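You operate a simulated robot arm through the tools that you are given. There is no shell and no other tool.

You run a simulated robot arm. Do the job below in one go: nothing can be reset, and whatever is moved stays where it is left.

## Task
Set the blue divider to A and the green one to F.
Fine: lift each knob to slide it and push it down again.

The check looks at the end state, three seconds after you hand in, the way a careful person would. Anything else that was tipped, shoved, dropped, spilled or broken makes it a failure.

## Robot
A 6-joint arm with a two-finger gripper, fixed in place. Base frame: the origin is on the floor under the middle of its stand, x ahead of it, y to its left, z up. Lengths are in m, angles in rad, forces in N, time in s.
It reaches about 1.572 m from its shoulder. Its first joint turns from -2.897 to 2.897 rad. Payload 2.45 kg.
The tool frame sits at the grasp point between the pads (the TCP): z along the fingers, y along the line on which they close. The tips reach 0.02 m beyond it. The gripper opens to 0.14 m; its body begins 0.168 m behind the TCP.
Orientation is told as [roll, pitch, yaw] about the base's x, y, z axes, in that order, counted from this pose: with the fingers straight down and closing along the base's y, the tool's x points along the base's -x, its y along +y and its z along -z.

## Interface
- The arm moves only by the tool servo_tool. Its argument "motion" is a list of rows, each an object (a shift or turn left out is 0, a gripper value left out holds the last) with "grip": the finger opening in m, from 0 to 0.14; "dp": the shift along the tool's x, y, z in m, a list of three; "rot": the turn, a rotation vector about the tool's x, y, z in rad, a list of three. In form: [{"grip": grip, "dp": [x, y, z], "rot": [rx, ry, rz]}, ...]. A call has 1 to 20 rows; each row is the pose to reach, as a shift and turn from the pose commanded when the call began, along the tool's axes at that moment. Each row takes 0.2 s and may step no farther than 0.05 m and 0.15 rad from the row before; otherwise, or with a gripper value out of range, the whole call is refused. A pose out of reach is approached as far as the arm can. The call stops where the force on the tool passes 40 N (or 10 N more than at its start, if that is more) or the arm is blocked; 0.2 s more then pass. Each finger travels about 0.045 m/s and halts on what it meets, pressing with about 20 N; the grip force reading is that of the motor and also rises with nothing between the fingers. The clock runs only during rows and for 0.2 s after the last one: add rows that repeat a pose to give the fingers time. It gives the time, the measured TCP pose, the force on the tool (base axes), the opening and the grip force at its end, in the units of the frame above (readings bear some noise), with the torque about the TCP (base axes, N m) and any sound that the robot's microphone picked up.
- Cameras (640 x 400 px; columns grow to the right, rows downward): "scene" is fixed at [0.2082, -0.6504, 1.4837]; the picture's right is [0.74, -0.68, 0.00], its down [-0.29, -0.31, -0.91] and it looks along [0.61, 0.67, -0.42] (base axes); focal length 334 px, centre (320, 200). "wrist" rides on the gripper at [0.078, 0.011, -0.209] in the tool frame; the picture's right is [-0.14, 0.99, 0.00], its down [-0.92, -0.13, -0.37] and it looks along [-0.37, -0.05, 0.93] (tool axes); focal length 280 px, centre (320, 200). There is no depth. A picture from a camera that has moved, and an enlarged one, comes with that camera's place and axes in the base frame and with its lens. The place of the scene camera against the robot may be out by one fixed shift of up to 0.025 m in any direction.
- grab_frame(camera): a new picture of that camera. The clock stands still meanwhile.
- enlarge(camera, box): a new picture of the part [left, top, right, bottom] of that camera's present view, enlarged. The clock stands still meanwhile.
- job_done(): hands the job in; it is judged then, once.

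Nothing tells you positions but the pictures and the camera data. Unless the task says otherwise, let go and move clear before handing in.

The tools are called after ">>>" as name(argument=value, ...) on one line, values as JSON. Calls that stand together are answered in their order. servo_tool: Moves the arm, as the interface text tells. Its arguments: {"type":"object","properties":{"motion":{"type":"array","items":{"type":"object","properties":{"grip":{"type":"number"},"dp":{"type":"array","items":{"type":"number"}},"rot":{"type":"array","items":{"type":"number"}}}}}},"required":["motion"]} The other tools are called the same way: grab_frame (camera) takes a picture; enlarge (camera, box) takes an enlarged picture of a part of a camera's view; job_done () hands the job in.

At the start:

```text
time: 0.0
tool_pos: [0.6703, 0.1388, 1.2211]
tool_rot: [0.001, 0.0, 0.0]
ft_force: [-0.7, -0.7, 0.8]
torque: [0.02, -0.01, 0.02]
gripper_width: 0.1398
finger_force: 0.1
```

scene: 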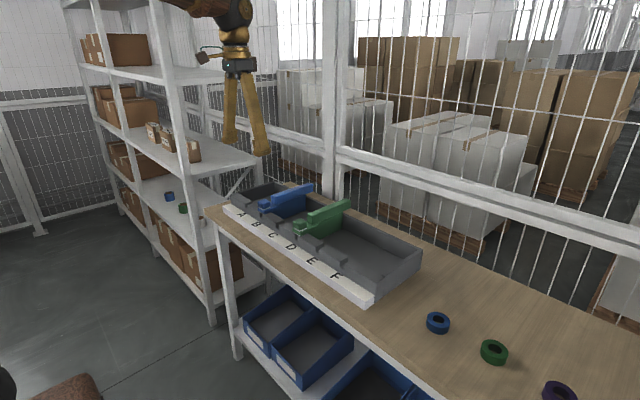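
wrist: 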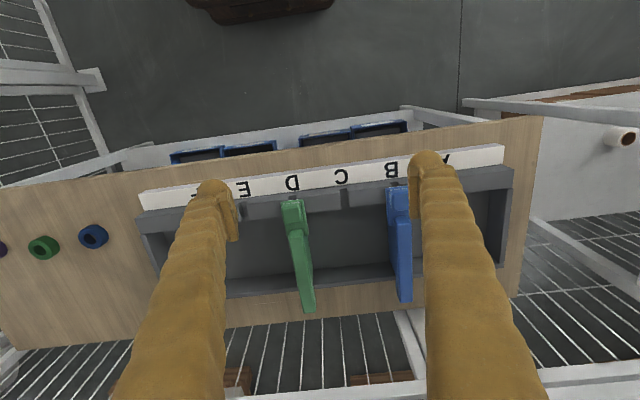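

I see a grey tray on a bench with a lettered strip A–F along its front, a blue divider near B and a green one near D. I'll look closer before moving anything.

>>> enlarge(camera="scene", box=[200, 160, 440, 310])

>>> enlarge(camera="wrist", box=[120, 120, 540, 330])

>>> enlarge(camera="scene", box=[240, 170, 360, 245])

```text
2.67 times, centred on (320, 235) of scene
camera zoom: at [0.2082, -0.6504, 1.4837], right [0.74, -0.68, 0.0], down [-0.29, -0.31, -0.91], along [0.61, 0.67, -0.42], focal length 892 px, centre (320, 107)
```

zoom: 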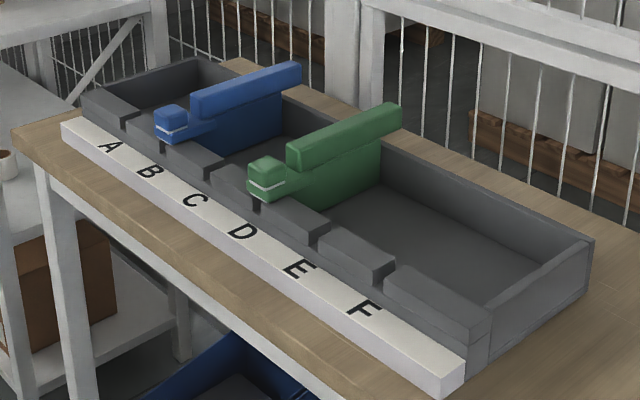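

```text
1.52 times, centred on (330, 225) of wrist
camera zoom: at [0.5904, 0.1519, 1.431], right [0.14, 0.99, 0.0], down [0.92, -0.13, 0.37], along [0.37, -0.05, -0.93], focal length 427 px, centre (305, 162)
```

zoom: 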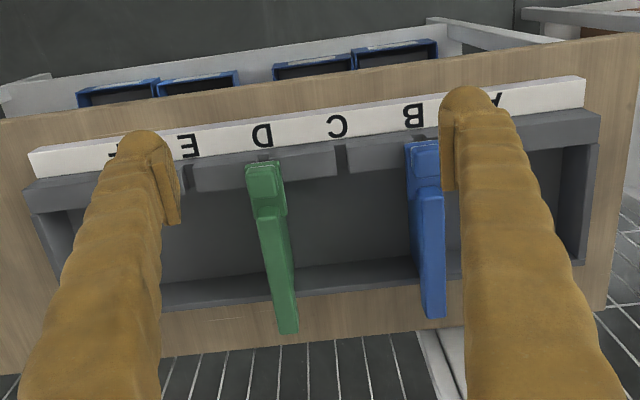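

```text
5.33 times, centred on (300, 208) of scene
camera zoom: at [0.2082, -0.6504, 1.4837], right [0.74, -0.68, 0.0], down [-0.29, -0.31, -0.91], along [0.61, 0.67, -0.42], focal length 1783 px, centre (427, 160)
```

zoom: 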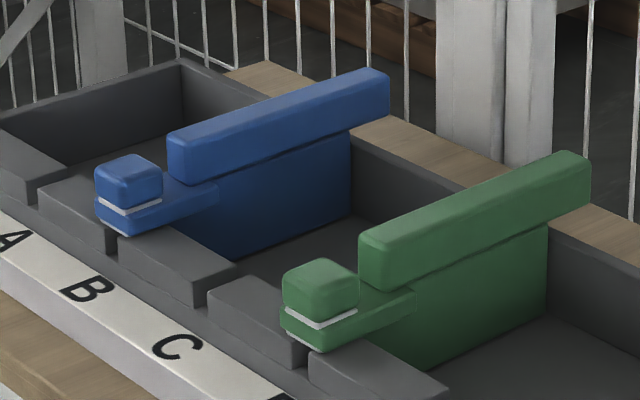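

The tray runs almost along the base's y axis with about 0.09 m between slots. Blue is at B (about x 0.78, y 0.26) and green at D (about x 0.78, y 0.08). I'll move the wrist camera to a second viewpoint above the blue knob to triangulate heights.

>>> servo_tool(motion=[{"dp": [0, 0.03, 0.02], "grip": 0.14}, {"dp": [0, 0.06, 0.05]}, {"dp": [0, 0.09, 0.08]}, {"dp": [0, 0.12, 0.1]}, {"dp": [0, 0.12, 0.1]}])

>>> grab_frame(camera="wrist")

>>> grab_frame(camera="scene")

```text
time: 1.2
tool_pos: [0.6676, 0.2594, 1.1219]
tool_rot: [0.001, -0.001, -0.001]
ft_force: [-0.3, 0.6, 0.1]
torque: [-0.02, 0.01, 0.03]
gripper_width: 0.14
finger_force: 0.0
```

```text
taken
camera wrist: at [0.5892, 0.2717, 1.3304], right [0.14, 0.99, 0.0], down [0.92, -0.13, 0.37], along [0.37, -0.05, -0.93], focal length 280 px, centre (320, 200)
```

wrist: 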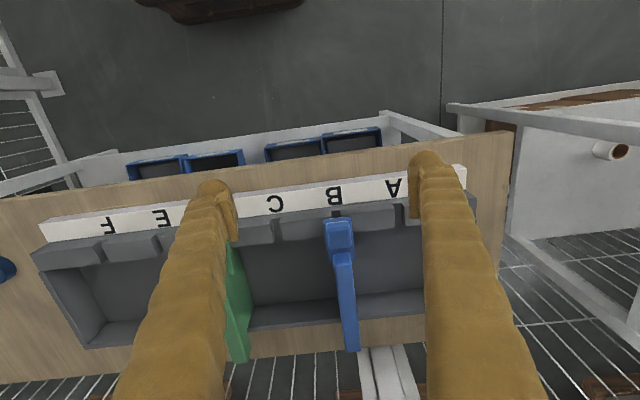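

```text
taken
```

scene: 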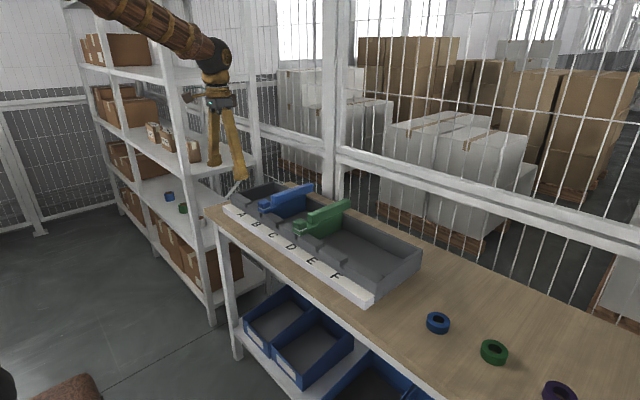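

>>> enlarge(camera="wrist", box=[220, 150, 440, 290])

>>> enlarge(camera="wrist", box=[20, 170, 260, 320])

```text
2.86 times, centred on (330, 220) of wrist
camera zoom: at [0.5892, 0.2717, 1.3304], right [0.14, 0.99, 0.0], down [0.92, -0.13, 0.37], along [0.37, -0.05, -0.93], focal length 801 px, centre (291, 143)
```

zoom: 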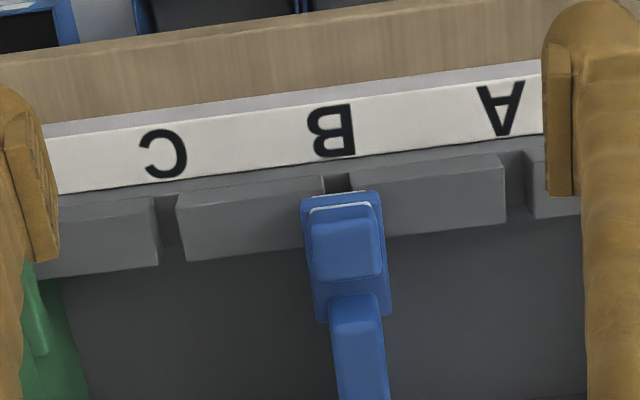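

```text
2.67 times, centred on (140, 245) of wrist
camera zoom: at [0.5892, 0.2717, 1.3304], right [0.14, 0.99, 0.0], down [0.92, -0.13, 0.37], along [0.37, -0.05, -0.93], focal length 748 px, centre (800, 80)
```

zoom: 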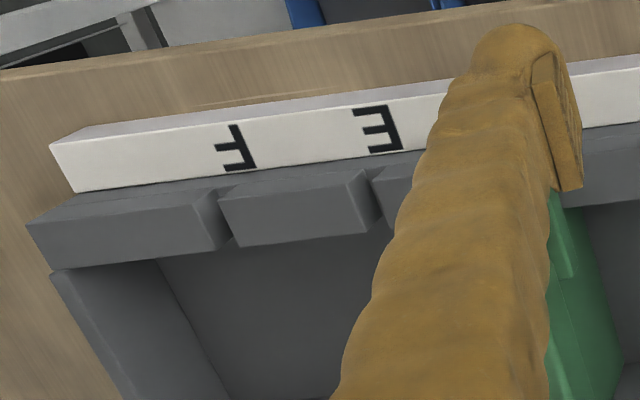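

Triangulating the two wrist views puts the lettered strip at z≈0.886 with the letters about 0.10 m apart (A y≈0.373, B 0.272, F −0.13). The blue knob is near (0.80, 0.272), with its top at z≈0.95. I'll hover right above it for a closer look.

>>> servo_tool(motion=[{"dp": [-0.035, 0.004, 0.02]}, {"dp": [-0.07, 0.008, 0.045]}, {"dp": [-0.1, 0.012, 0.07]}, {"dp": [-0.131, 0.0126, 0.09]}, {"dp": [-0.131, 0.0126, 0.09]}])

>>> grab_frame(camera="wrist")

>>> enlarge(camera="wrist", box=[240, 120, 440, 245])

>>> enlarge(camera="scene", box=[210, 150, 350, 238])

```text
time: 2.4
tool_pos: [0.8025, 0.271, 1.0325]
tool_rot: [0.001, 0.0, 0.001]
ft_force: [-0.4, -0.4, 0.2]
torque: [0.0, 0.01, 0.0]
gripper_width: 0.1402
finger_force: 0.0
```

```text
taken
camera wrist: at [0.7231, 0.2832, 1.2426], right [0.14, 0.99, 0.0], down [0.92, -0.13, 0.37], along [0.37, -0.05, -0.93], focal length 280 px, centre (320, 200)
```

wrist: 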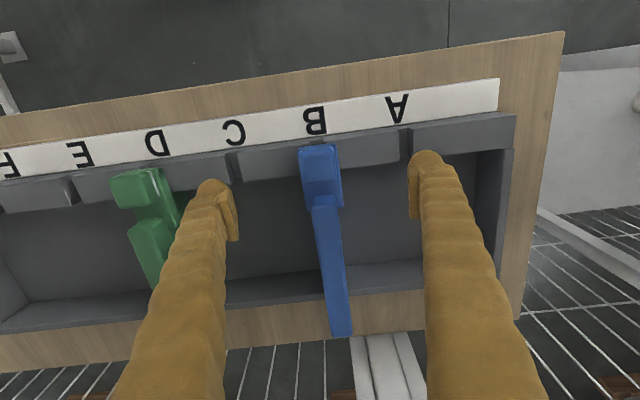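

```text
3.20 times, centred on (340, 182) of wrist
camera zoom: at [0.7231, 0.2832, 1.2426], right [0.14, 0.99, 0.0], down [0.92, -0.13, 0.37], along [0.37, -0.05, -0.93], focal length 897 px, centre (256, 256)
```

zoom: 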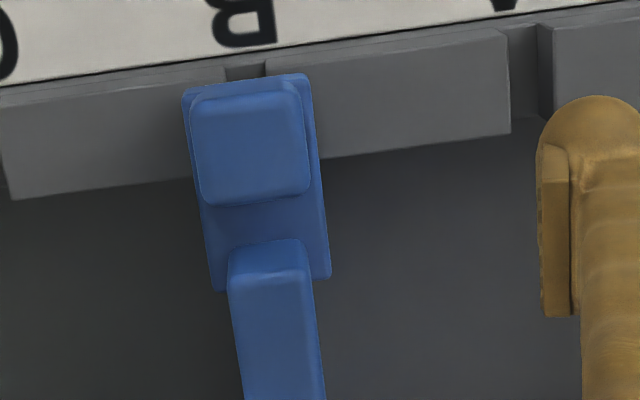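

```text
4.55 times, centred on (280, 194) of scene
camera zoom: at [0.2082, -0.6504, 1.4837], right [0.74, -0.68, 0.0], down [-0.29, -0.31, -0.91], along [0.61, 0.67, -0.42], focal length 1520 px, centre (502, 227)
```

zoom: 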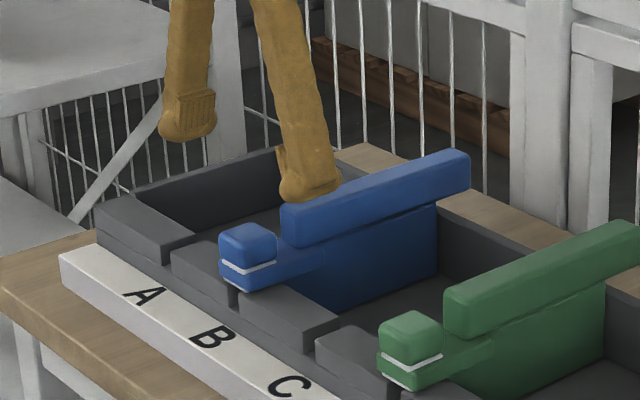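

The knob is about 0.036 m wide, with its centre near (0.797, 0.2715) and its top at z≈0.96. It sits on a slightly wider plate, separated by a white line at about z 0.94. I'll partly close the fingers here and check that they're centred before going down.

>>> servo_tool(motion=[{"dp": [0.005, 0.0, 0.0], "grip": 0.065}, {"dp": [0.005, 0.0, 0.0]}, {"dp": [0.005, 0.0, 0.0]}, {"dp": [0.005, 0.0, 0.0]}, {"dp": [0.005, 0.0, 0.0]}, {"dp": [0.005, 0.0, 0.02]}, {"dp": [0.005, 0.0, 0.03]}, {"dp": [0.005, 0.0, 0.03]}])

>>> grab_frame(camera="wrist")

>>> enlarge(camera="scene", box=[210, 150, 350, 238])

```text
time: 4.2
tool_pos: [0.797, 0.2711, 1.0006]
tool_rot: [0.0, -0.001, 0.001]
ft_force: [0.6, 0.5, -0.5]
torque: [-0.01, -0.03, 0.02]
gripper_width: 0.0647
finger_force: 0.0
```

```text
taken
camera wrist: at [0.7171, 0.2835, 1.2112], right [0.14, 0.99, 0.0], down [0.92, -0.13, 0.37], along [0.36, -0.05, -0.93], focal length 280 px, centre (320, 200)
```

wrist: 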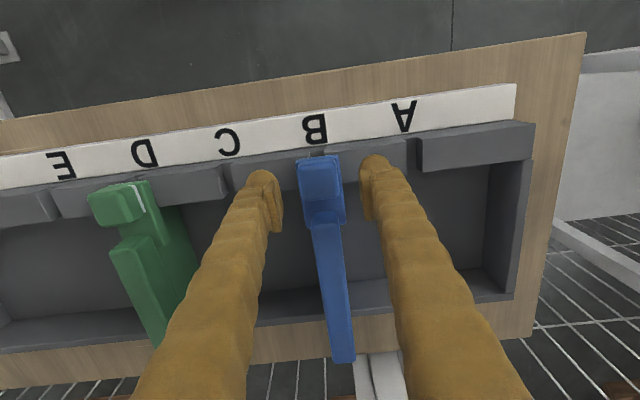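

```text
4.55 times, centred on (280, 194) of scene
camera zoom: at [0.2082, -0.6504, 1.4837], right [0.74, -0.68, 0.0], down [-0.29, -0.31, -0.91], along [0.61, 0.67, -0.42], focal length 1520 px, centre (502, 227)
```

zoom: 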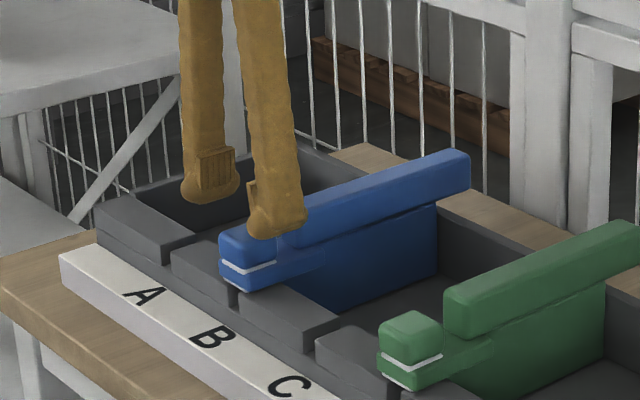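

The fingers straddle the blue knob and look roughly centred. I'll take one enlarged wrist view to check the x alignment before lowering onto the knob.

>>> enlarge(camera="wrist", box=[240, 130, 400, 230])

>>> enlarge(camera="scene", box=[240, 180, 320, 230])

```text
4.00 times, centred on (320, 180) of wrist
camera zoom: at [0.7171, 0.2835, 1.2112], right [0.14, 0.99, 0.0], down [0.92, -0.13, 0.37], along [0.36, -0.05, -0.93], focal length 1122 px, centre (320, 280)
```

zoom: 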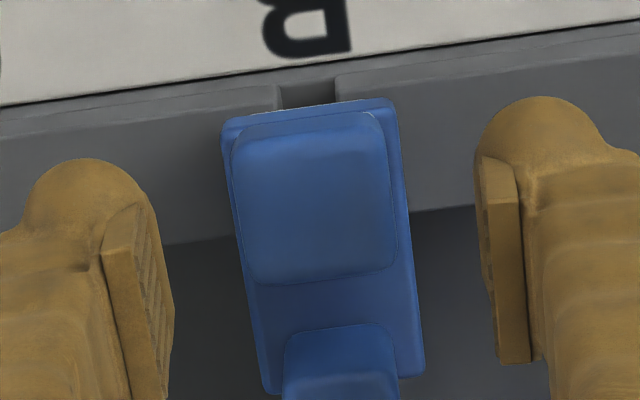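

```text
8.00 times, centred on (280, 205) of scene
camera zoom: at [0.2082, -0.6504, 1.4837], right [0.74, -0.68, 0.0], down [-0.29, -0.31, -0.91], along [0.61, 0.67, -0.42], focal length 2675 px, centre (640, 160)
```

zoom: 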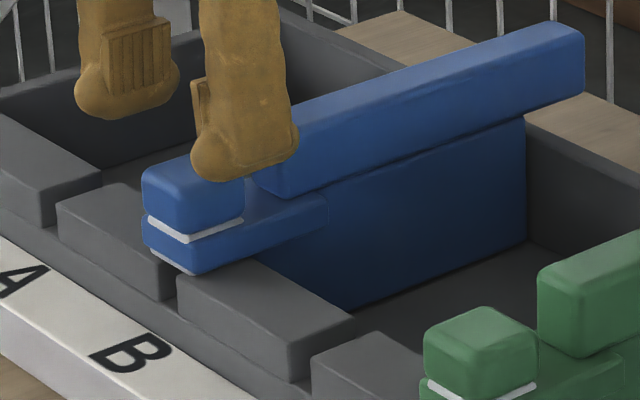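

The knob is centred between the fingers in both x and y. I'll lower until the tips sit just above the plate, then close on the knob.

>>> servo_tool(motion=[{"dp": [0.001, 0.0005, 0.012]}, {"dp": [0.001, 0.0005, 0.024]}, {"dp": [0.001, 0.0005, 0.032]}, {"dp": [0.001, 0.0005, 0.036]}, {"dp": [0.001, 0.0005, 0.036]}])

>>> enlarge(camera="scene", box=[240, 180, 320, 230])

>>> enlarge(camera="wrist", box=[240, 130, 400, 230])

```text
time: 5.4
tool_pos: [0.7944, 0.2715, 0.966]
tool_rot: [0.001, 0.001, 0.0]
ft_force: [1.0, -0.6, 0.7]
torque: [-0.02, 0.03, 0.02]
gripper_width: 0.0652
finger_force: 0.0
```

```text
8.00 times, centred on (280, 205) of scene
camera zoom: at [0.2082, -0.6504, 1.4837], right [0.74, -0.68, 0.0], down [-0.29, -0.31, -0.91], along [0.61, 0.67, -0.42], focal length 2675 px, centre (640, 160)
```

zoom: 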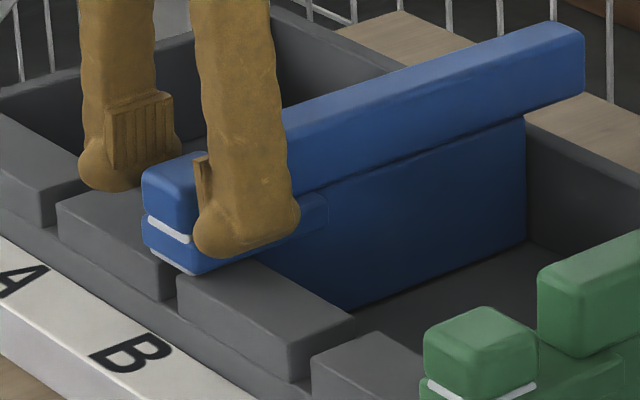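

```text
4.00 times, centred on (320, 180) of wrist
camera zoom: at [0.7155, 0.2839, 1.1753], right [0.14, 0.99, 0.0], down [0.92, -0.13, 0.37], along [0.37, -0.05, -0.93], focal length 1122 px, centre (320, 280)
```

zoom: 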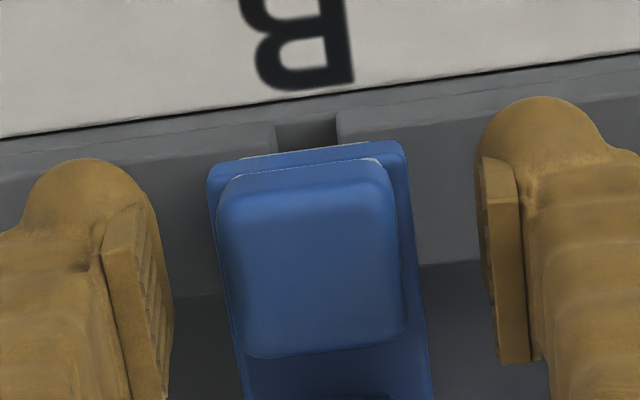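

The tips are level with the bottom of the knob, and nothing is touching. I'll close gently here and read the width: about 0.036 means the knob, about 0.041 means the plate.

>>> servo_tool(motion=[{"grip": 0.03, "dp": [0, 0, -0.001]}, {"dp": [0, 0, -0.001]}, {"dp": [0, 0, -0.001]}, {"dp": [0, 0, -0.001]}, {"dp": [0, 0, -0.001]}])

>>> enlarge(camera="scene", box=[240, 180, 320, 230])

>>> enlarge(camera="wrist", box=[240, 130, 400, 230])

```text
time: 6.6
tool_pos: [0.7944, 0.2724, 0.9682]
tool_rot: [0.001, 0.002, 0.001]
ft_force: [-0.5, -1.3, -0.6]
torque: [-0.03, 0.01, -0.02]
gripper_width: 0.0351
finger_force: 45.2
```

```text
8.00 times, centred on (280, 205) of scene
camera zoom: at [0.2082, -0.6504, 1.4837], right [0.74, -0.68, 0.0], down [-0.29, -0.31, -0.91], along [0.61, 0.67, -0.42], focal length 2675 px, centre (640, 160)
```

zoom: 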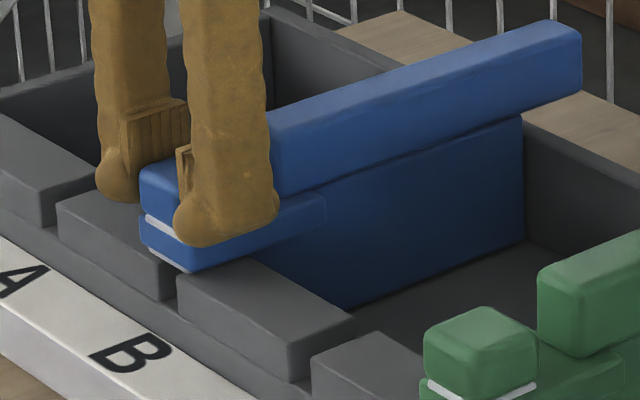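

```text
4.00 times, centred on (320, 180) of wrist
camera zoom: at [0.7154, 0.2843, 1.1764], right [0.14, 0.99, 0.0], down [0.92, -0.13, 0.37], along [0.36, -0.05, -0.93], focal length 1122 px, centre (320, 280)
```

zoom: 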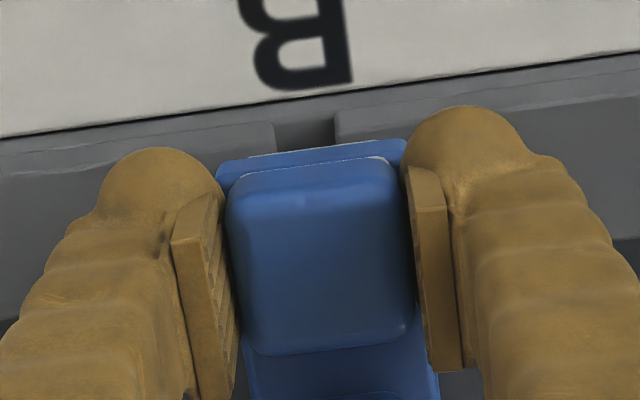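

The fingers hold the knob at 0.035 m. Next I'll lift slowly and watch the force and how the knob and divider move.

>>> servo_tool(motion=[{"grip": 0.03, "dp": [0, 0, -0.003]}, {"dp": [0, 0, -0.006]}, {"dp": [0, 0, -0.009]}, {"dp": [0, 0, -0.012]}, {"dp": [0, 0, -0.012]}])

>>> enlarge(camera="scene", box=[240, 180, 320, 230])

>>> enlarge(camera="wrist", box=[240, 130, 400, 230])

```text
time: 7.8
tool_pos: [0.7941, 0.2724, 0.9785]
tool_rot: [0.002, 0.001, -0.001]
ft_force: [-11.0, -8.6, -3.0]
torque: [-0.07, 0.09, -0.04]
gripper_width: 0.0349
finger_force: 44.4
```

```text
8.00 times, centred on (280, 205) of scene
camera zoom: at [0.2082, -0.6504, 1.4837], right [0.74, -0.68, 0.0], down [-0.29, -0.31, -0.91], along [0.61, 0.67, -0.42], focal length 2675 px, centre (640, 160)
```

zoom: 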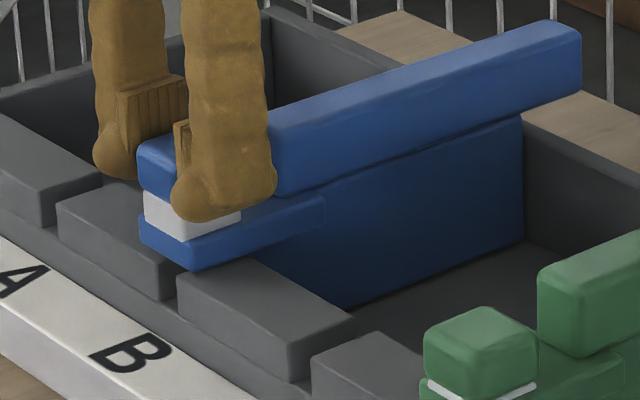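

```text
4.00 times, centred on (320, 180) of wrist
camera zoom: at [0.7156, 0.2846, 1.1881], right [0.14, 0.99, 0.0], down [0.92, -0.13, 0.37], along [0.36, -0.05, -0.93], focal length 1122 px, centre (320, 280)
```

zoom: 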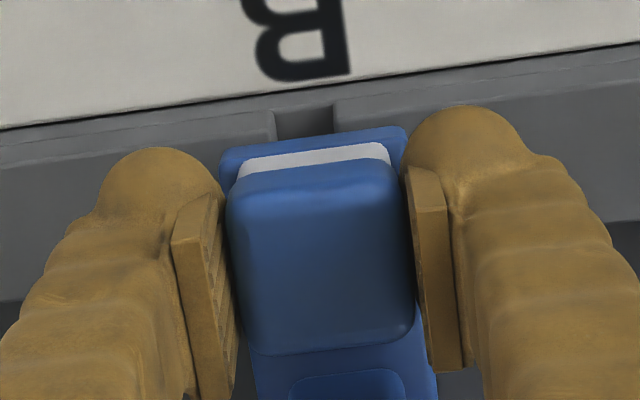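

The knob rises separately from the divider and shows a white collar, and it has come up about 12 mm. I'll lift a little more to find where its travel ends.

>>> servo_tool(motion=[{"grip": 0.03, "dp": [0, 0, -0.002]}, {"dp": [0, 0, -0.004]}, {"dp": [0, 0, -0.006]}, {"dp": [0, 0, -0.006]}])

>>> enlarge(camera="scene", box=[240, 180, 320, 230])

```text
time: 8.8
tool_pos: [0.7951, 0.2719, 0.9846]
tool_rot: [0.0, 0.0, -0.001]
ft_force: [-14.3, 0.6, -0.9]
torque: [0.0, 0.37, -0.03]
gripper_width: 0.0351
finger_force: 45.0
```

```text
8.00 times, centred on (280, 205) of scene
camera zoom: at [0.2082, -0.6504, 1.4837], right [0.74, -0.68, 0.0], down [-0.29, -0.31, -0.91], along [0.61, 0.67, -0.42], focal length 2675 px, centre (640, 160)
```

zoom: 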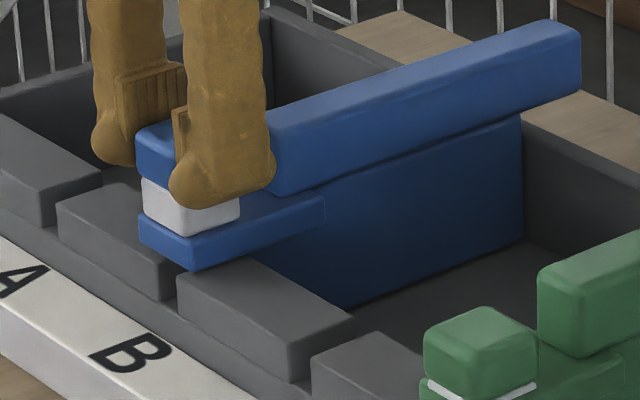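

The knob is now up about 18 mm, with some side load in −x. I'll ease that off and continue up in small steps until it stops.

>>> servo_tool(motion=[{"grip": 0.03, "dp": [0.001, 0, 0]}, {"dp": [0.0015, 0, -0.001]}, {"dp": [0.0015, 0, -0.002]}, {"dp": [0.0015, 0, -0.003]}, {"dp": [0.0015, 0, -0.003]}])

>>> enlarge(camera="scene", box=[240, 180, 320, 230])

>>> enlarge(camera="wrist", box=[240, 130, 400, 230])

```text
time: 10.0
tool_pos: [0.7935, 0.2733, 0.9864]
tool_rot: [0.0, 0.0, 0.001]
ft_force: [12.2, -2.2, -31.9]
torque: [-0.01, -0.07, -0.05]
gripper_width: 0.0351
finger_force: 44.7
```

```text
8.00 times, centred on (280, 205) of scene
camera zoom: at [0.2082, -0.6504, 1.4837], right [0.74, -0.68, 0.0], down [-0.29, -0.31, -0.91], along [0.61, 0.67, -0.42], focal length 2675 px, centre (640, 160)
```

zoom: 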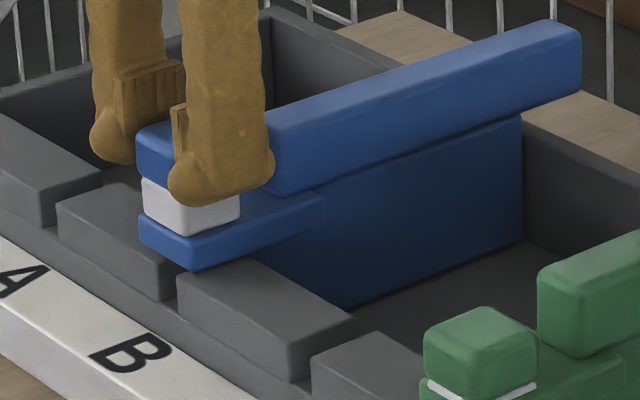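

```text
4.00 times, centred on (320, 180) of wrist
camera zoom: at [0.7151, 0.2849, 1.1958], right [0.14, 0.99, 0.0], down [0.92, -0.13, 0.37], along [0.36, -0.05, -0.93], focal length 1122 px, centre (320, 280)
```

zoom: 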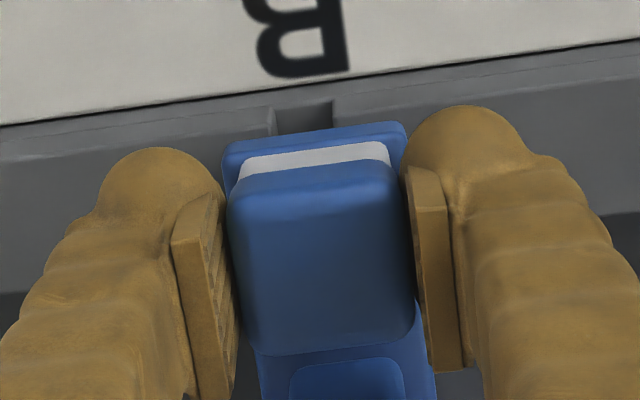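

The knob has hit its upper stop after about 19 mm of travel. I'll back off slightly to remove the load and start sliding toward A (+y) in small steps.

>>> servo_tool(motion=[{"grip": 0.03, "dp": [-0.0007, 0, 0.0018]}, {"dp": [-0.0007, 0, 0.0018]}, {"dp": [-0.0007, 0.005, 0.0018]}, {"dp": [-0.0007, 0.01, 0.0018]}, {"dp": [-0.0007, 0.015, 0.0018]}, {"dp": [-0.0007, 0.02, 0.0018]}, {"dp": [-0.0007, 0.02, 0.0018]}])

>>> enlarge(camera="scene", box=[220, 170, 348, 250])

>>> grab_frame(camera="wrist")

```text
time: 11.6
tool_pos: [0.7942, 0.2929, 0.9867]
tool_rot: [0.0, 0.0, 0.001]
ft_force: [-18.1, -3.1, 12.3]
torque: [-0.01, 0.37, 0.02]
gripper_width: 0.0348
finger_force: 45.2
```

```text
5.00 times, centred on (284, 210) of scene
camera zoom: at [0.2082, -0.6504, 1.4837], right [0.74, -0.68, 0.0], down [-0.29, -0.31, -0.91], along [0.61, 0.67, -0.42], focal length 1672 px, centre (500, 150)
```

zoom: 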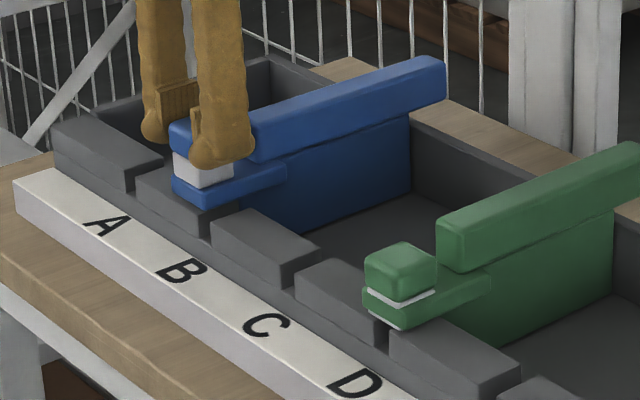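

```text
taken
camera wrist: at [0.7147, 0.3051, 1.1955], right [0.14, 0.99, 0.0], down [0.92, -0.13, 0.37], along [0.37, -0.05, -0.93], focal length 280 px, centre (320, 200)
```

wrist: 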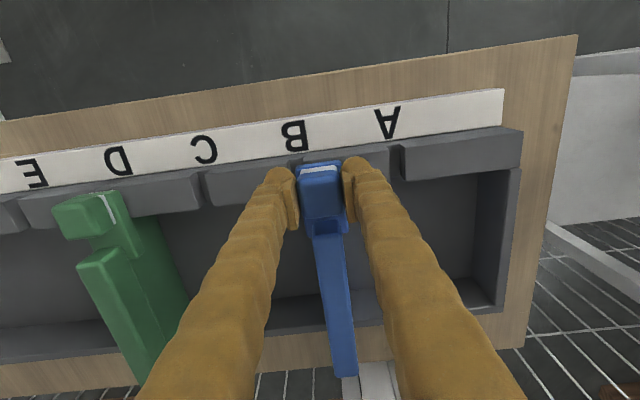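

The knob and divider slide together without skewing. I'll ease the x load a little and continue toward A.

>>> servo_tool(motion=[{"grip": 0.03, "dp": [0.0004, 0.005, -0.0005]}, {"dp": [0.0004, 0.01, -0.0005]}, {"dp": [0.0004, 0.015, -0.0005]}, {"dp": [0.0004, 0.02, -0.0005]}, {"dp": [0.0004, 0.025, -0.0005]}, {"dp": [0.0004, 0.03, -0.0005]}, {"dp": [0.0004, 0.035, -0.0005]}, {"dp": [0.0004, 0.04, -0.0005]}, {"dp": [0.0004, 0.045, -0.0005]}, {"dp": [0.0004, 0.05, -0.0005]}, {"dp": [0.0004, 0.055, -0.0005]}, {"dp": [0.0004, 0.06, -0.0005]}, {"dp": [0.0004, 0.065, -0.0005]}, {"dp": [0.0004, 0.07, -0.0005]}, {"dp": [0.0004, 0.07, -0.0005]}])

>>> enlarge(camera="scene", box=[200, 160, 328, 240])

>>> grab_frame(camera="wrist")

>>> enlarge(camera="wrist", box=[240, 100, 400, 200])

```text
time: 14.8
tool_pos: [0.7934, 0.3621, 0.9864]
tool_rot: [0.0, 0.001, -0.001]
ft_force: [23.1, 0.0, -5.5]
torque: [-0.04, -0.01, -0.03]
gripper_width: 0.035
finger_force: 44.7
```

```text
5.00 times, centred on (264, 200) of scene
camera zoom: at [0.2082, -0.6504, 1.4837], right [0.74, -0.68, 0.0], down [-0.29, -0.31, -0.91], along [0.61, 0.67, -0.42], focal length 1672 px, centre (600, 200)
```

zoom: 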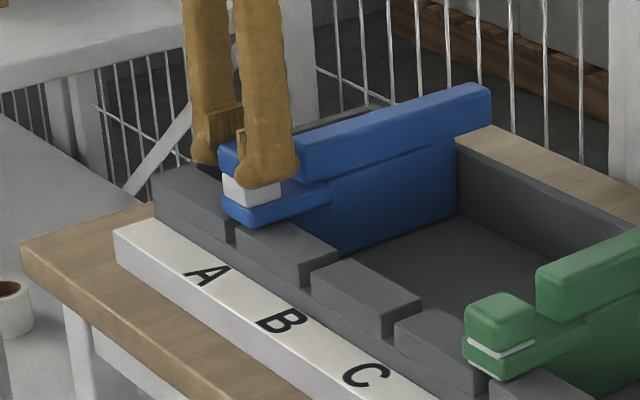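

```text
taken
camera wrist: at [0.7142, 0.3744, 1.1956], right [0.14, 0.99, 0.0], down [0.92, -0.13, 0.37], along [0.36, -0.05, -0.93], focal length 280 px, centre (320, 200)
```

wrist: 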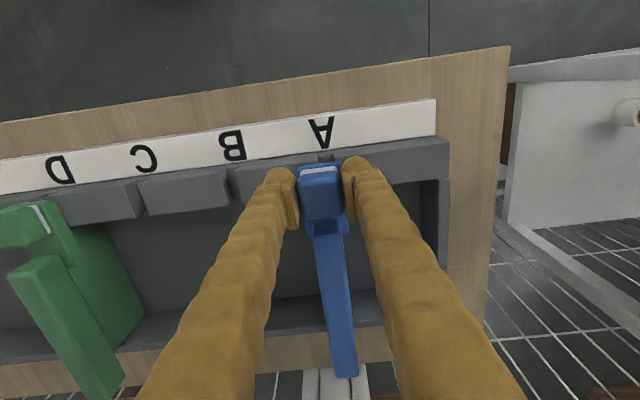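

```text
4.00 times, centred on (320, 150) of wrist
camera zoom: at [0.7142, 0.3744, 1.1956], right [0.14, 0.99, 0.0], down [0.92, -0.13, 0.37], along [0.36, -0.05, -0.93], focal length 1122 px, centre (320, 400)
```

zoom: 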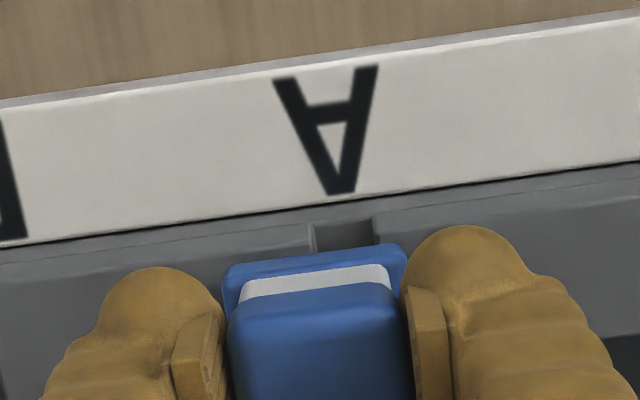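

The knob is about 10 mm short of slot A, judging by how it lined up with slot B before. I'll move that last bit and check again.

>>> servo_tool(motion=[{"grip": 0.03, "dp": [-0.0002, 0.003, 0]}, {"dp": [-0.0002, 0.006, 0]}, {"dp": [-0.0002, 0.009, 0]}, {"dp": [-0.0002, 0.0102, 0]}, {"dp": [-0.0002, 0.0102, 0]}, {"dp": [-0.0002, 0.0102, 0]}])

>>> enlarge(camera="wrist", box=[240, 130, 400, 230])

>>> enlarge(camera="scene", box=[200, 160, 328, 240])

```text
time: 16.2
tool_pos: [0.7926, 0.3733, 0.9865]
tool_rot: [0.001, 0.002, 0.0]
ft_force: [-1.0, -0.5, -4.5]
torque: [-0.03, 0.13, 0.01]
gripper_width: 0.035
finger_force: 45.4
```

```text
4.00 times, centred on (320, 180) of wrist
camera zoom: at [0.7144, 0.3853, 1.1957], right [0.14, 0.99, 0.0], down [0.92, -0.13, 0.37], along [0.36, -0.05, -0.93], focal length 1122 px, centre (320, 280)
```

zoom: 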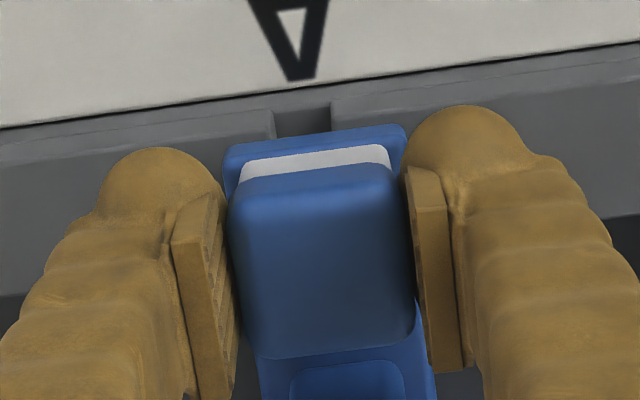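

```text
5.00 times, centred on (264, 200) of scene
camera zoom: at [0.2082, -0.6504, 1.4837], right [0.74, -0.68, 0.0], down [-0.29, -0.31, -0.91], along [0.61, 0.67, -0.42], focal length 1672 px, centre (600, 200)
```

zoom: 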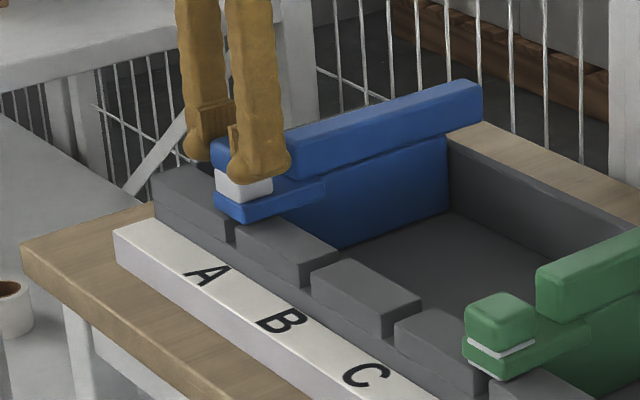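

The slot edges now line up exactly as they did at B. I'll push the knob straight down into slot A.

>>> servo_tool(motion=[{"grip": 0.03, "dp": [0, 0, 0.003]}, {"dp": [0, 0, 0.006]}, {"dp": [0, 0, 0.009]}, {"dp": [0, 0, 0.012]}, {"dp": [0, 0, 0.015]}, {"dp": [0, 0, 0.017]}, {"dp": [0, 0, 0.019]}, {"dp": [0, 0, 0.0198]}, {"dp": [0, 0, 0.0198]}])

>>> enlarge(camera="wrist", box=[240, 130, 400, 230])

>>> enlarge(camera="scene", box=[220, 175, 300, 225])

```text
time: 18.0
tool_pos: [0.7935, 0.3725, 0.9683]
tool_rot: [0.0, 0.0, 0.0]
ft_force: [-3.8, -4.9, 6.5]
torque: [-0.18, 0.09, -0.06]
gripper_width: 0.0348
finger_force: 45.0
stopped in row 9: the force on the tool passed its limit at 42 N (the readings are from after the stop); the commanded pose is now the measured one
```

```text
4.00 times, centred on (320, 180) of wrist
camera zoom: at [0.714, 0.3847, 1.1773], right [0.14, 0.99, 0.0], down [0.92, -0.13, 0.37], along [0.37, -0.05, -0.93], focal length 1122 px, centre (320, 280)
```

zoom: 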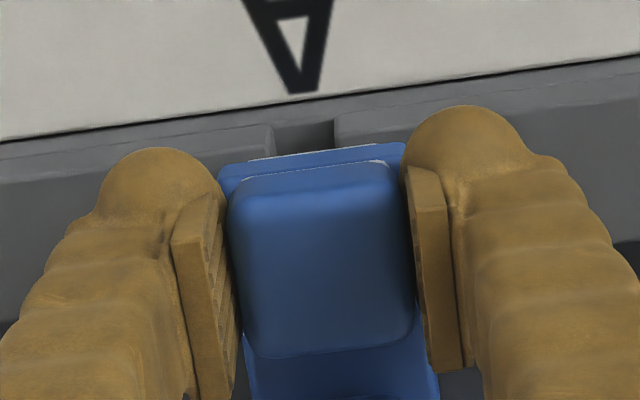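

```text
8.00 times, centred on (260, 200) of scene
camera zoom: at [0.2082, -0.6504, 1.4837], right [0.74, -0.68, 0.0], down [-0.29, -0.31, -0.91], along [0.61, 0.67, -0.42], focal length 2675 px, centre (800, 200)
```

zoom: 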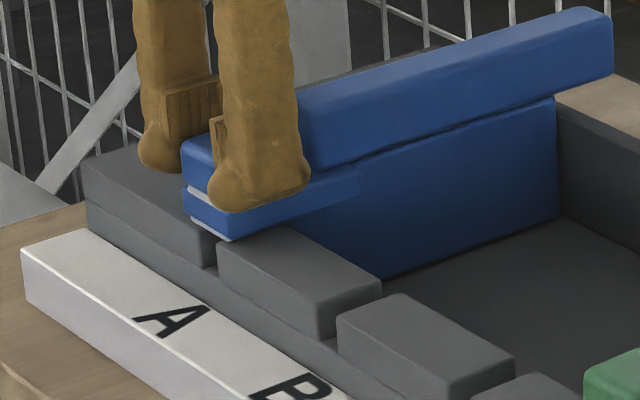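

The knob is seated at the same height as when I first grasped it, and the pin is in slot A. I'll open the fingers and rise clear.

>>> servo_tool(motion=[{"grip": 0.065, "dp": [0, 0, 0]}, {"dp": [0, 0, 0]}, {"dp": [0, 0, 0]}, {"dp": [0, 0, -0.02]}, {"dp": [0, 0, -0.05]}, {"dp": [0, 0, -0.09]}, {"dp": [0, 0, -0.12]}, {"dp": [0, 0, -0.12]}])

>>> enlarge(camera="scene", box=[220, 175, 300, 225])

>>> grab_frame(camera="wrist")

```text
time: 19.8
tool_pos: [0.7956, 0.3734, 1.0885]
tool_rot: [0.0, -0.002, -0.001]
ft_force: [-0.1, -0.3, -0.5]
torque: [0.02, -0.03, 0.01]
gripper_width: 0.0649
finger_force: 0.1
```

```text
8.00 times, centred on (260, 200) of scene
camera zoom: at [0.2082, -0.6504, 1.4837], right [0.74, -0.68, 0.0], down [-0.29, -0.31, -0.91], along [0.61, 0.67, -0.42], focal length 2675 px, centre (800, 200)
```

zoom: 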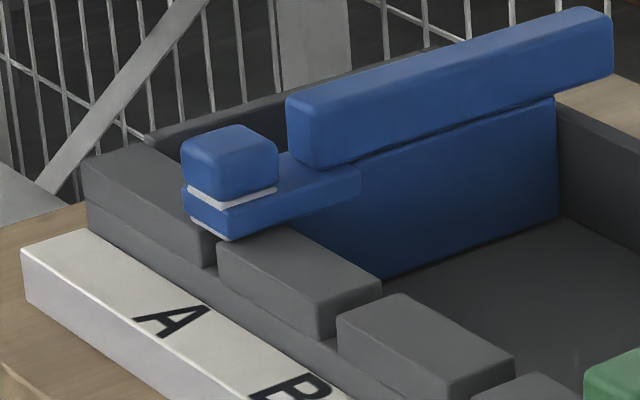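

```text
taken
camera wrist: at [0.7154, 0.3846, 1.2976], right [0.14, 0.99, 0.0], down [0.92, -0.13, 0.37], along [0.37, -0.05, -0.93], focal length 280 px, centre (320, 200)
```

wrist: 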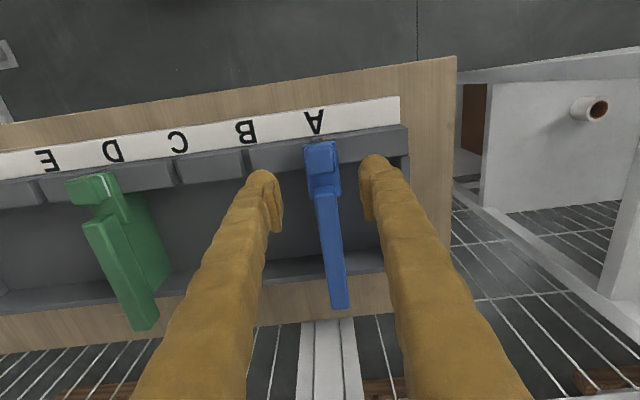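

Blue is seated at A and looks the same as it did when locked. Next I'll travel above the tray to the green knob at D (y≈0.072).

>>> servo_tool(motion=[{"dp": [0, -0.03, 0]}, {"dp": [0, -0.075, 0]}, {"dp": [0, -0.12, 0]}, {"dp": [0, -0.165, 0]}, {"dp": [0, -0.21, 0]}, {"dp": [0, -0.25, 0]}, {"dp": [0, -0.28, 0]}, {"dp": [0, -0.3, 0]}, {"dp": [0, -0.3, 0.03]}, {"dp": [0, -0.3, 0.055]}, {"dp": [0, -0.3, 0.055]}])

>>> grab_frame(camera="wrist")

>>> enlarge(camera="wrist", box=[240, 130, 400, 230])

>>> enlarge(camera="scene", box=[270, 180, 350, 230])

```text
time: 22.2
tool_pos: [0.7939, 0.0725, 1.0326]
tool_rot: [0.0, -0.001, -0.001]
ft_force: [-0.5, 1.3, -0.8]
torque: [0.01, -0.01, 0.02]
gripper_width: 0.065
finger_force: 0.1
```

```text
taken
camera wrist: at [0.7137, 0.0846, 1.2418], right [0.14, 0.99, 0.0], down [0.92, -0.13, 0.37], along [0.37, -0.05, -0.93], focal length 280 px, centre (320, 200)
```

wrist: 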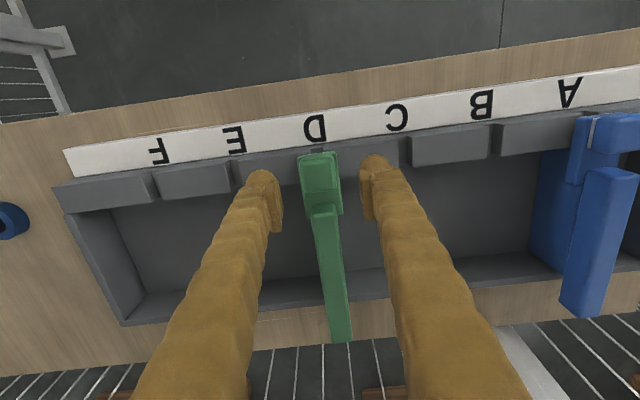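

```text
4.00 times, centred on (320, 180) of wrist
camera zoom: at [0.7137, 0.0846, 1.2418], right [0.14, 0.99, 0.0], down [0.92, -0.13, 0.37], along [0.37, -0.05, -0.93], focal length 1122 px, centre (320, 280)
```

zoom: 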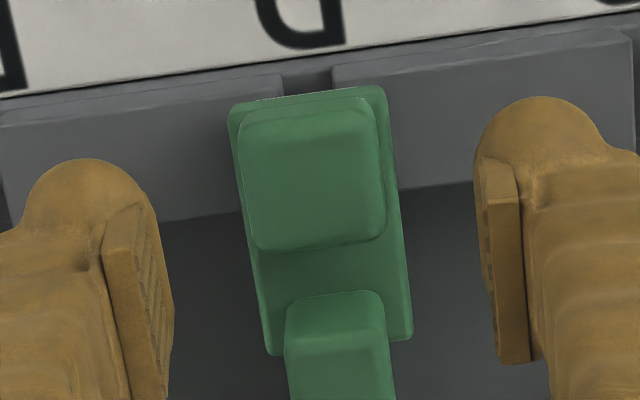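

```text
8.00 times, centred on (310, 205) of scene
camera zoom: at [0.2082, -0.6504, 1.4837], right [0.74, -0.68, 0.0], down [-0.29, -0.31, -0.91], along [0.61, 0.67, -0.42], focal length 2675 px, centre (400, 160)
```

zoom: 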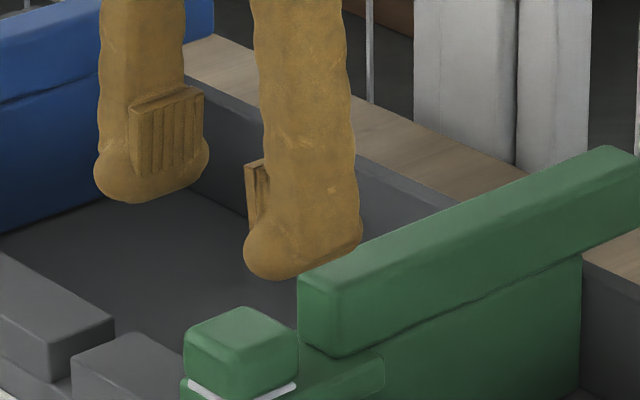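

The green knob is centred under the fingers (about x 0.795, y 0.072). I'll lower to the same grasp height and close on it.

>>> servo_tool(motion=[{"dp": [0, -0.0005, 0.02]}, {"dp": [0, -0.0005, 0.04]}, {"dp": [0, -0.0005, 0.052]}, {"dp": [0, -0.0005, 0.06]}, {"dp": [0, -0.0005, 0.065]}, {"dp": [0, -0.0005, 0.065]}, {"grip": 0.03, "dp": [0, -0.0005, 0.065]}, {"dp": [0, -0.0005, 0.065]}, {"dp": [0, -0.0005, 0.065]}, {"dp": [0, -0.0005, 0.065]}, {"dp": [0, -0.0005, 0.065]}])

>>> enlarge(camera="wrist", box=[240, 130, 400, 230])

>>> enlarge(camera="scene", box=[270, 190, 350, 240])

```text
time: 24.6
tool_pos: [0.7947, 0.0711, 0.9699]
tool_rot: [0.0, 0.0, 0.0]
ft_force: [-0.3, -1.8, -0.4]
torque: [-0.01, 0.06, 0.0]
gripper_width: 0.0348
finger_force: 45.1
```

```text
4.00 times, centred on (320, 180) of wrist
camera zoom: at [0.7138, 0.0841, 1.178], right [0.14, 0.99, 0.0], down [0.92, -0.13, 0.37], along [0.37, -0.05, -0.93], focal length 1122 px, centre (320, 280)
```

zoom: 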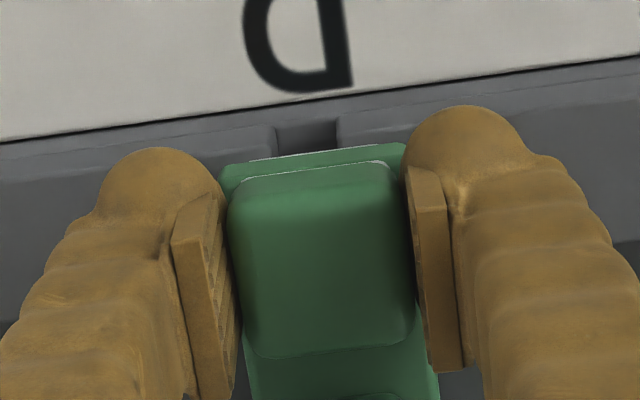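

```text
8.00 times, centred on (310, 215) of scene
camera zoom: at [0.2082, -0.6504, 1.4837], right [0.74, -0.68, 0.0], down [-0.29, -0.31, -0.91], along [0.61, 0.67, -0.42], focal length 2675 px, centre (400, 80)
```

zoom: 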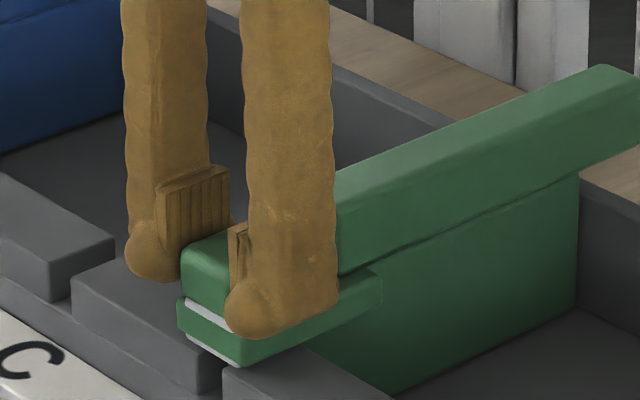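

The grasp looks the same as with blue, at 0.035 m. I'll lift the green knob about 18.5 mm, just short of its stop.

>>> servo_tool(motion=[{"grip": 0.03, "dp": [0, 0, -0.003]}, {"dp": [0, 0, -0.006]}, {"dp": [0, 0, -0.009]}, {"dp": [0, 0, -0.012]}, {"dp": [0, 0, -0.015]}, {"dp": [0, 0, -0.0175]}, {"dp": [0, 0, -0.0185]}, {"dp": [0, 0, -0.0185]}])

>>> enlarge(camera="wrist", box=[240, 130, 400, 230])

>>> enlarge(camera="scene", box=[270, 190, 350, 240])

```text
time: 26.4
tool_pos: [0.793, 0.0726, 0.9876]
tool_rot: [0.0, 0.0, 0.001]
ft_force: [-30.4, -3.1, -1.9]
torque: [-0.03, 0.56, -0.03]
gripper_width: 0.0347
finger_force: 44.6
```

```text
4.00 times, centred on (320, 180) of wrist
camera zoom: at [0.7142, 0.0849, 1.196], right [0.14, 0.99, 0.0], down [0.92, -0.13, 0.37], along [0.36, -0.05, -0.93], focal length 1122 px, centre (320, 280)
```

zoom: 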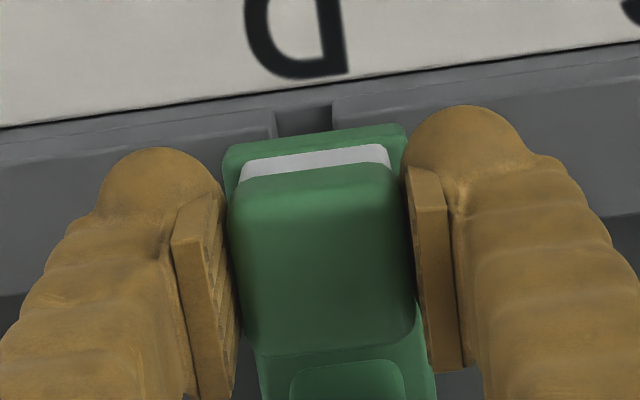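

```text
8.00 times, centred on (310, 215) of scene
camera zoom: at [0.2082, -0.6504, 1.4837], right [0.74, -0.68, 0.0], down [-0.29, -0.31, -0.91], along [0.61, 0.67, -0.42], focal length 2675 px, centre (400, 80)
```

zoom: 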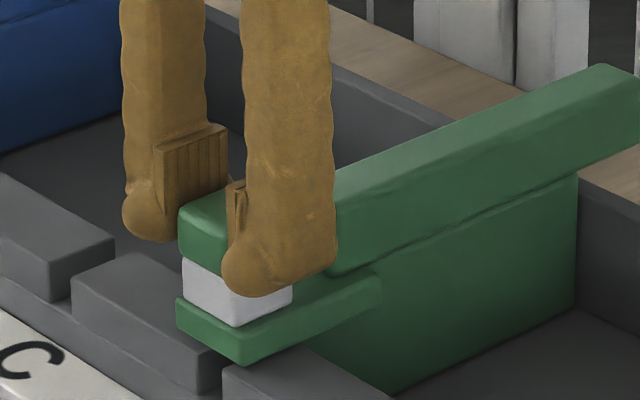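

The green knob is lifted with the collar fully showing. I'll relieve the −x side load and start sliding toward F (−y).

>>> servo_tool(motion=[{"grip": 0.03, "dp": [0.0004, 0, 0]}, {"dp": [0.0008, 0, 0]}, {"dp": [0.0008, -0.004, 0]}, {"dp": [0.0008, -0.008, 0]}, {"dp": [0.0008, -0.013, 0]}, {"dp": [0.0008, -0.018, 0]}, {"dp": [0.0008, -0.023, 0]}, {"dp": [0.0008, -0.028, 0]}, {"dp": [0.0008, -0.033, 0]}, {"dp": [0.0008, -0.038, 0]}, {"dp": [0.0008, -0.04, 0]}, {"dp": [0.0008, -0.04, 0]}])

>>> enlarge(camera="scene", box=[260, 180, 388, 260])

>>> grab_frame(camera="wrist")

```text
time: 29.0
tool_pos: [0.7929, 0.0327, 0.9861]
tool_rot: [0.0, -0.002, 0.0]
ft_force: [32.9, 2.1, 1.4]
torque: [0.05, -0.55, 0.0]
gripper_width: 0.0347
finger_force: 45.1
```

```text
5.00 times, centred on (324, 220) of scene
camera zoom: at [0.2082, -0.6504, 1.4837], right [0.74, -0.68, 0.0], down [-0.29, -0.31, -0.91], along [0.61, 0.67, -0.42], focal length 1672 px, centre (300, 100)
```

zoom: 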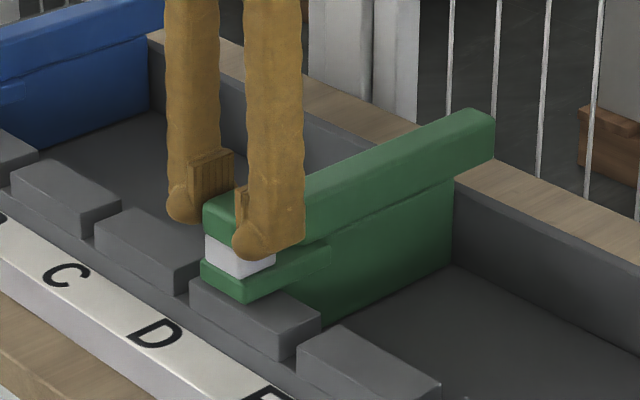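

```text
taken
camera wrist: at [0.7135, 0.0443, 1.1959], right [0.14, 0.99, 0.0], down [0.92, -0.13, 0.37], along [0.37, -0.05, -0.93], focal length 280 px, centre (320, 200)
```

wrist: 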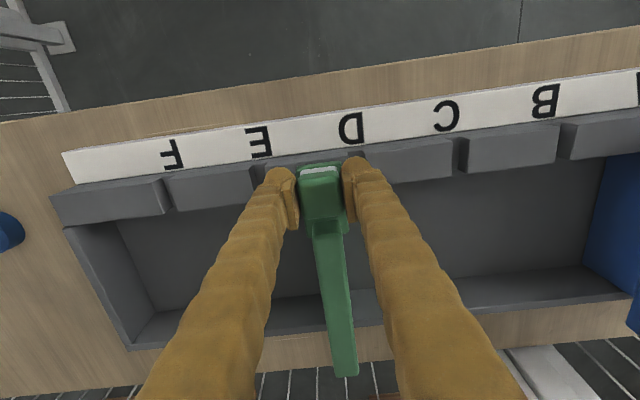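

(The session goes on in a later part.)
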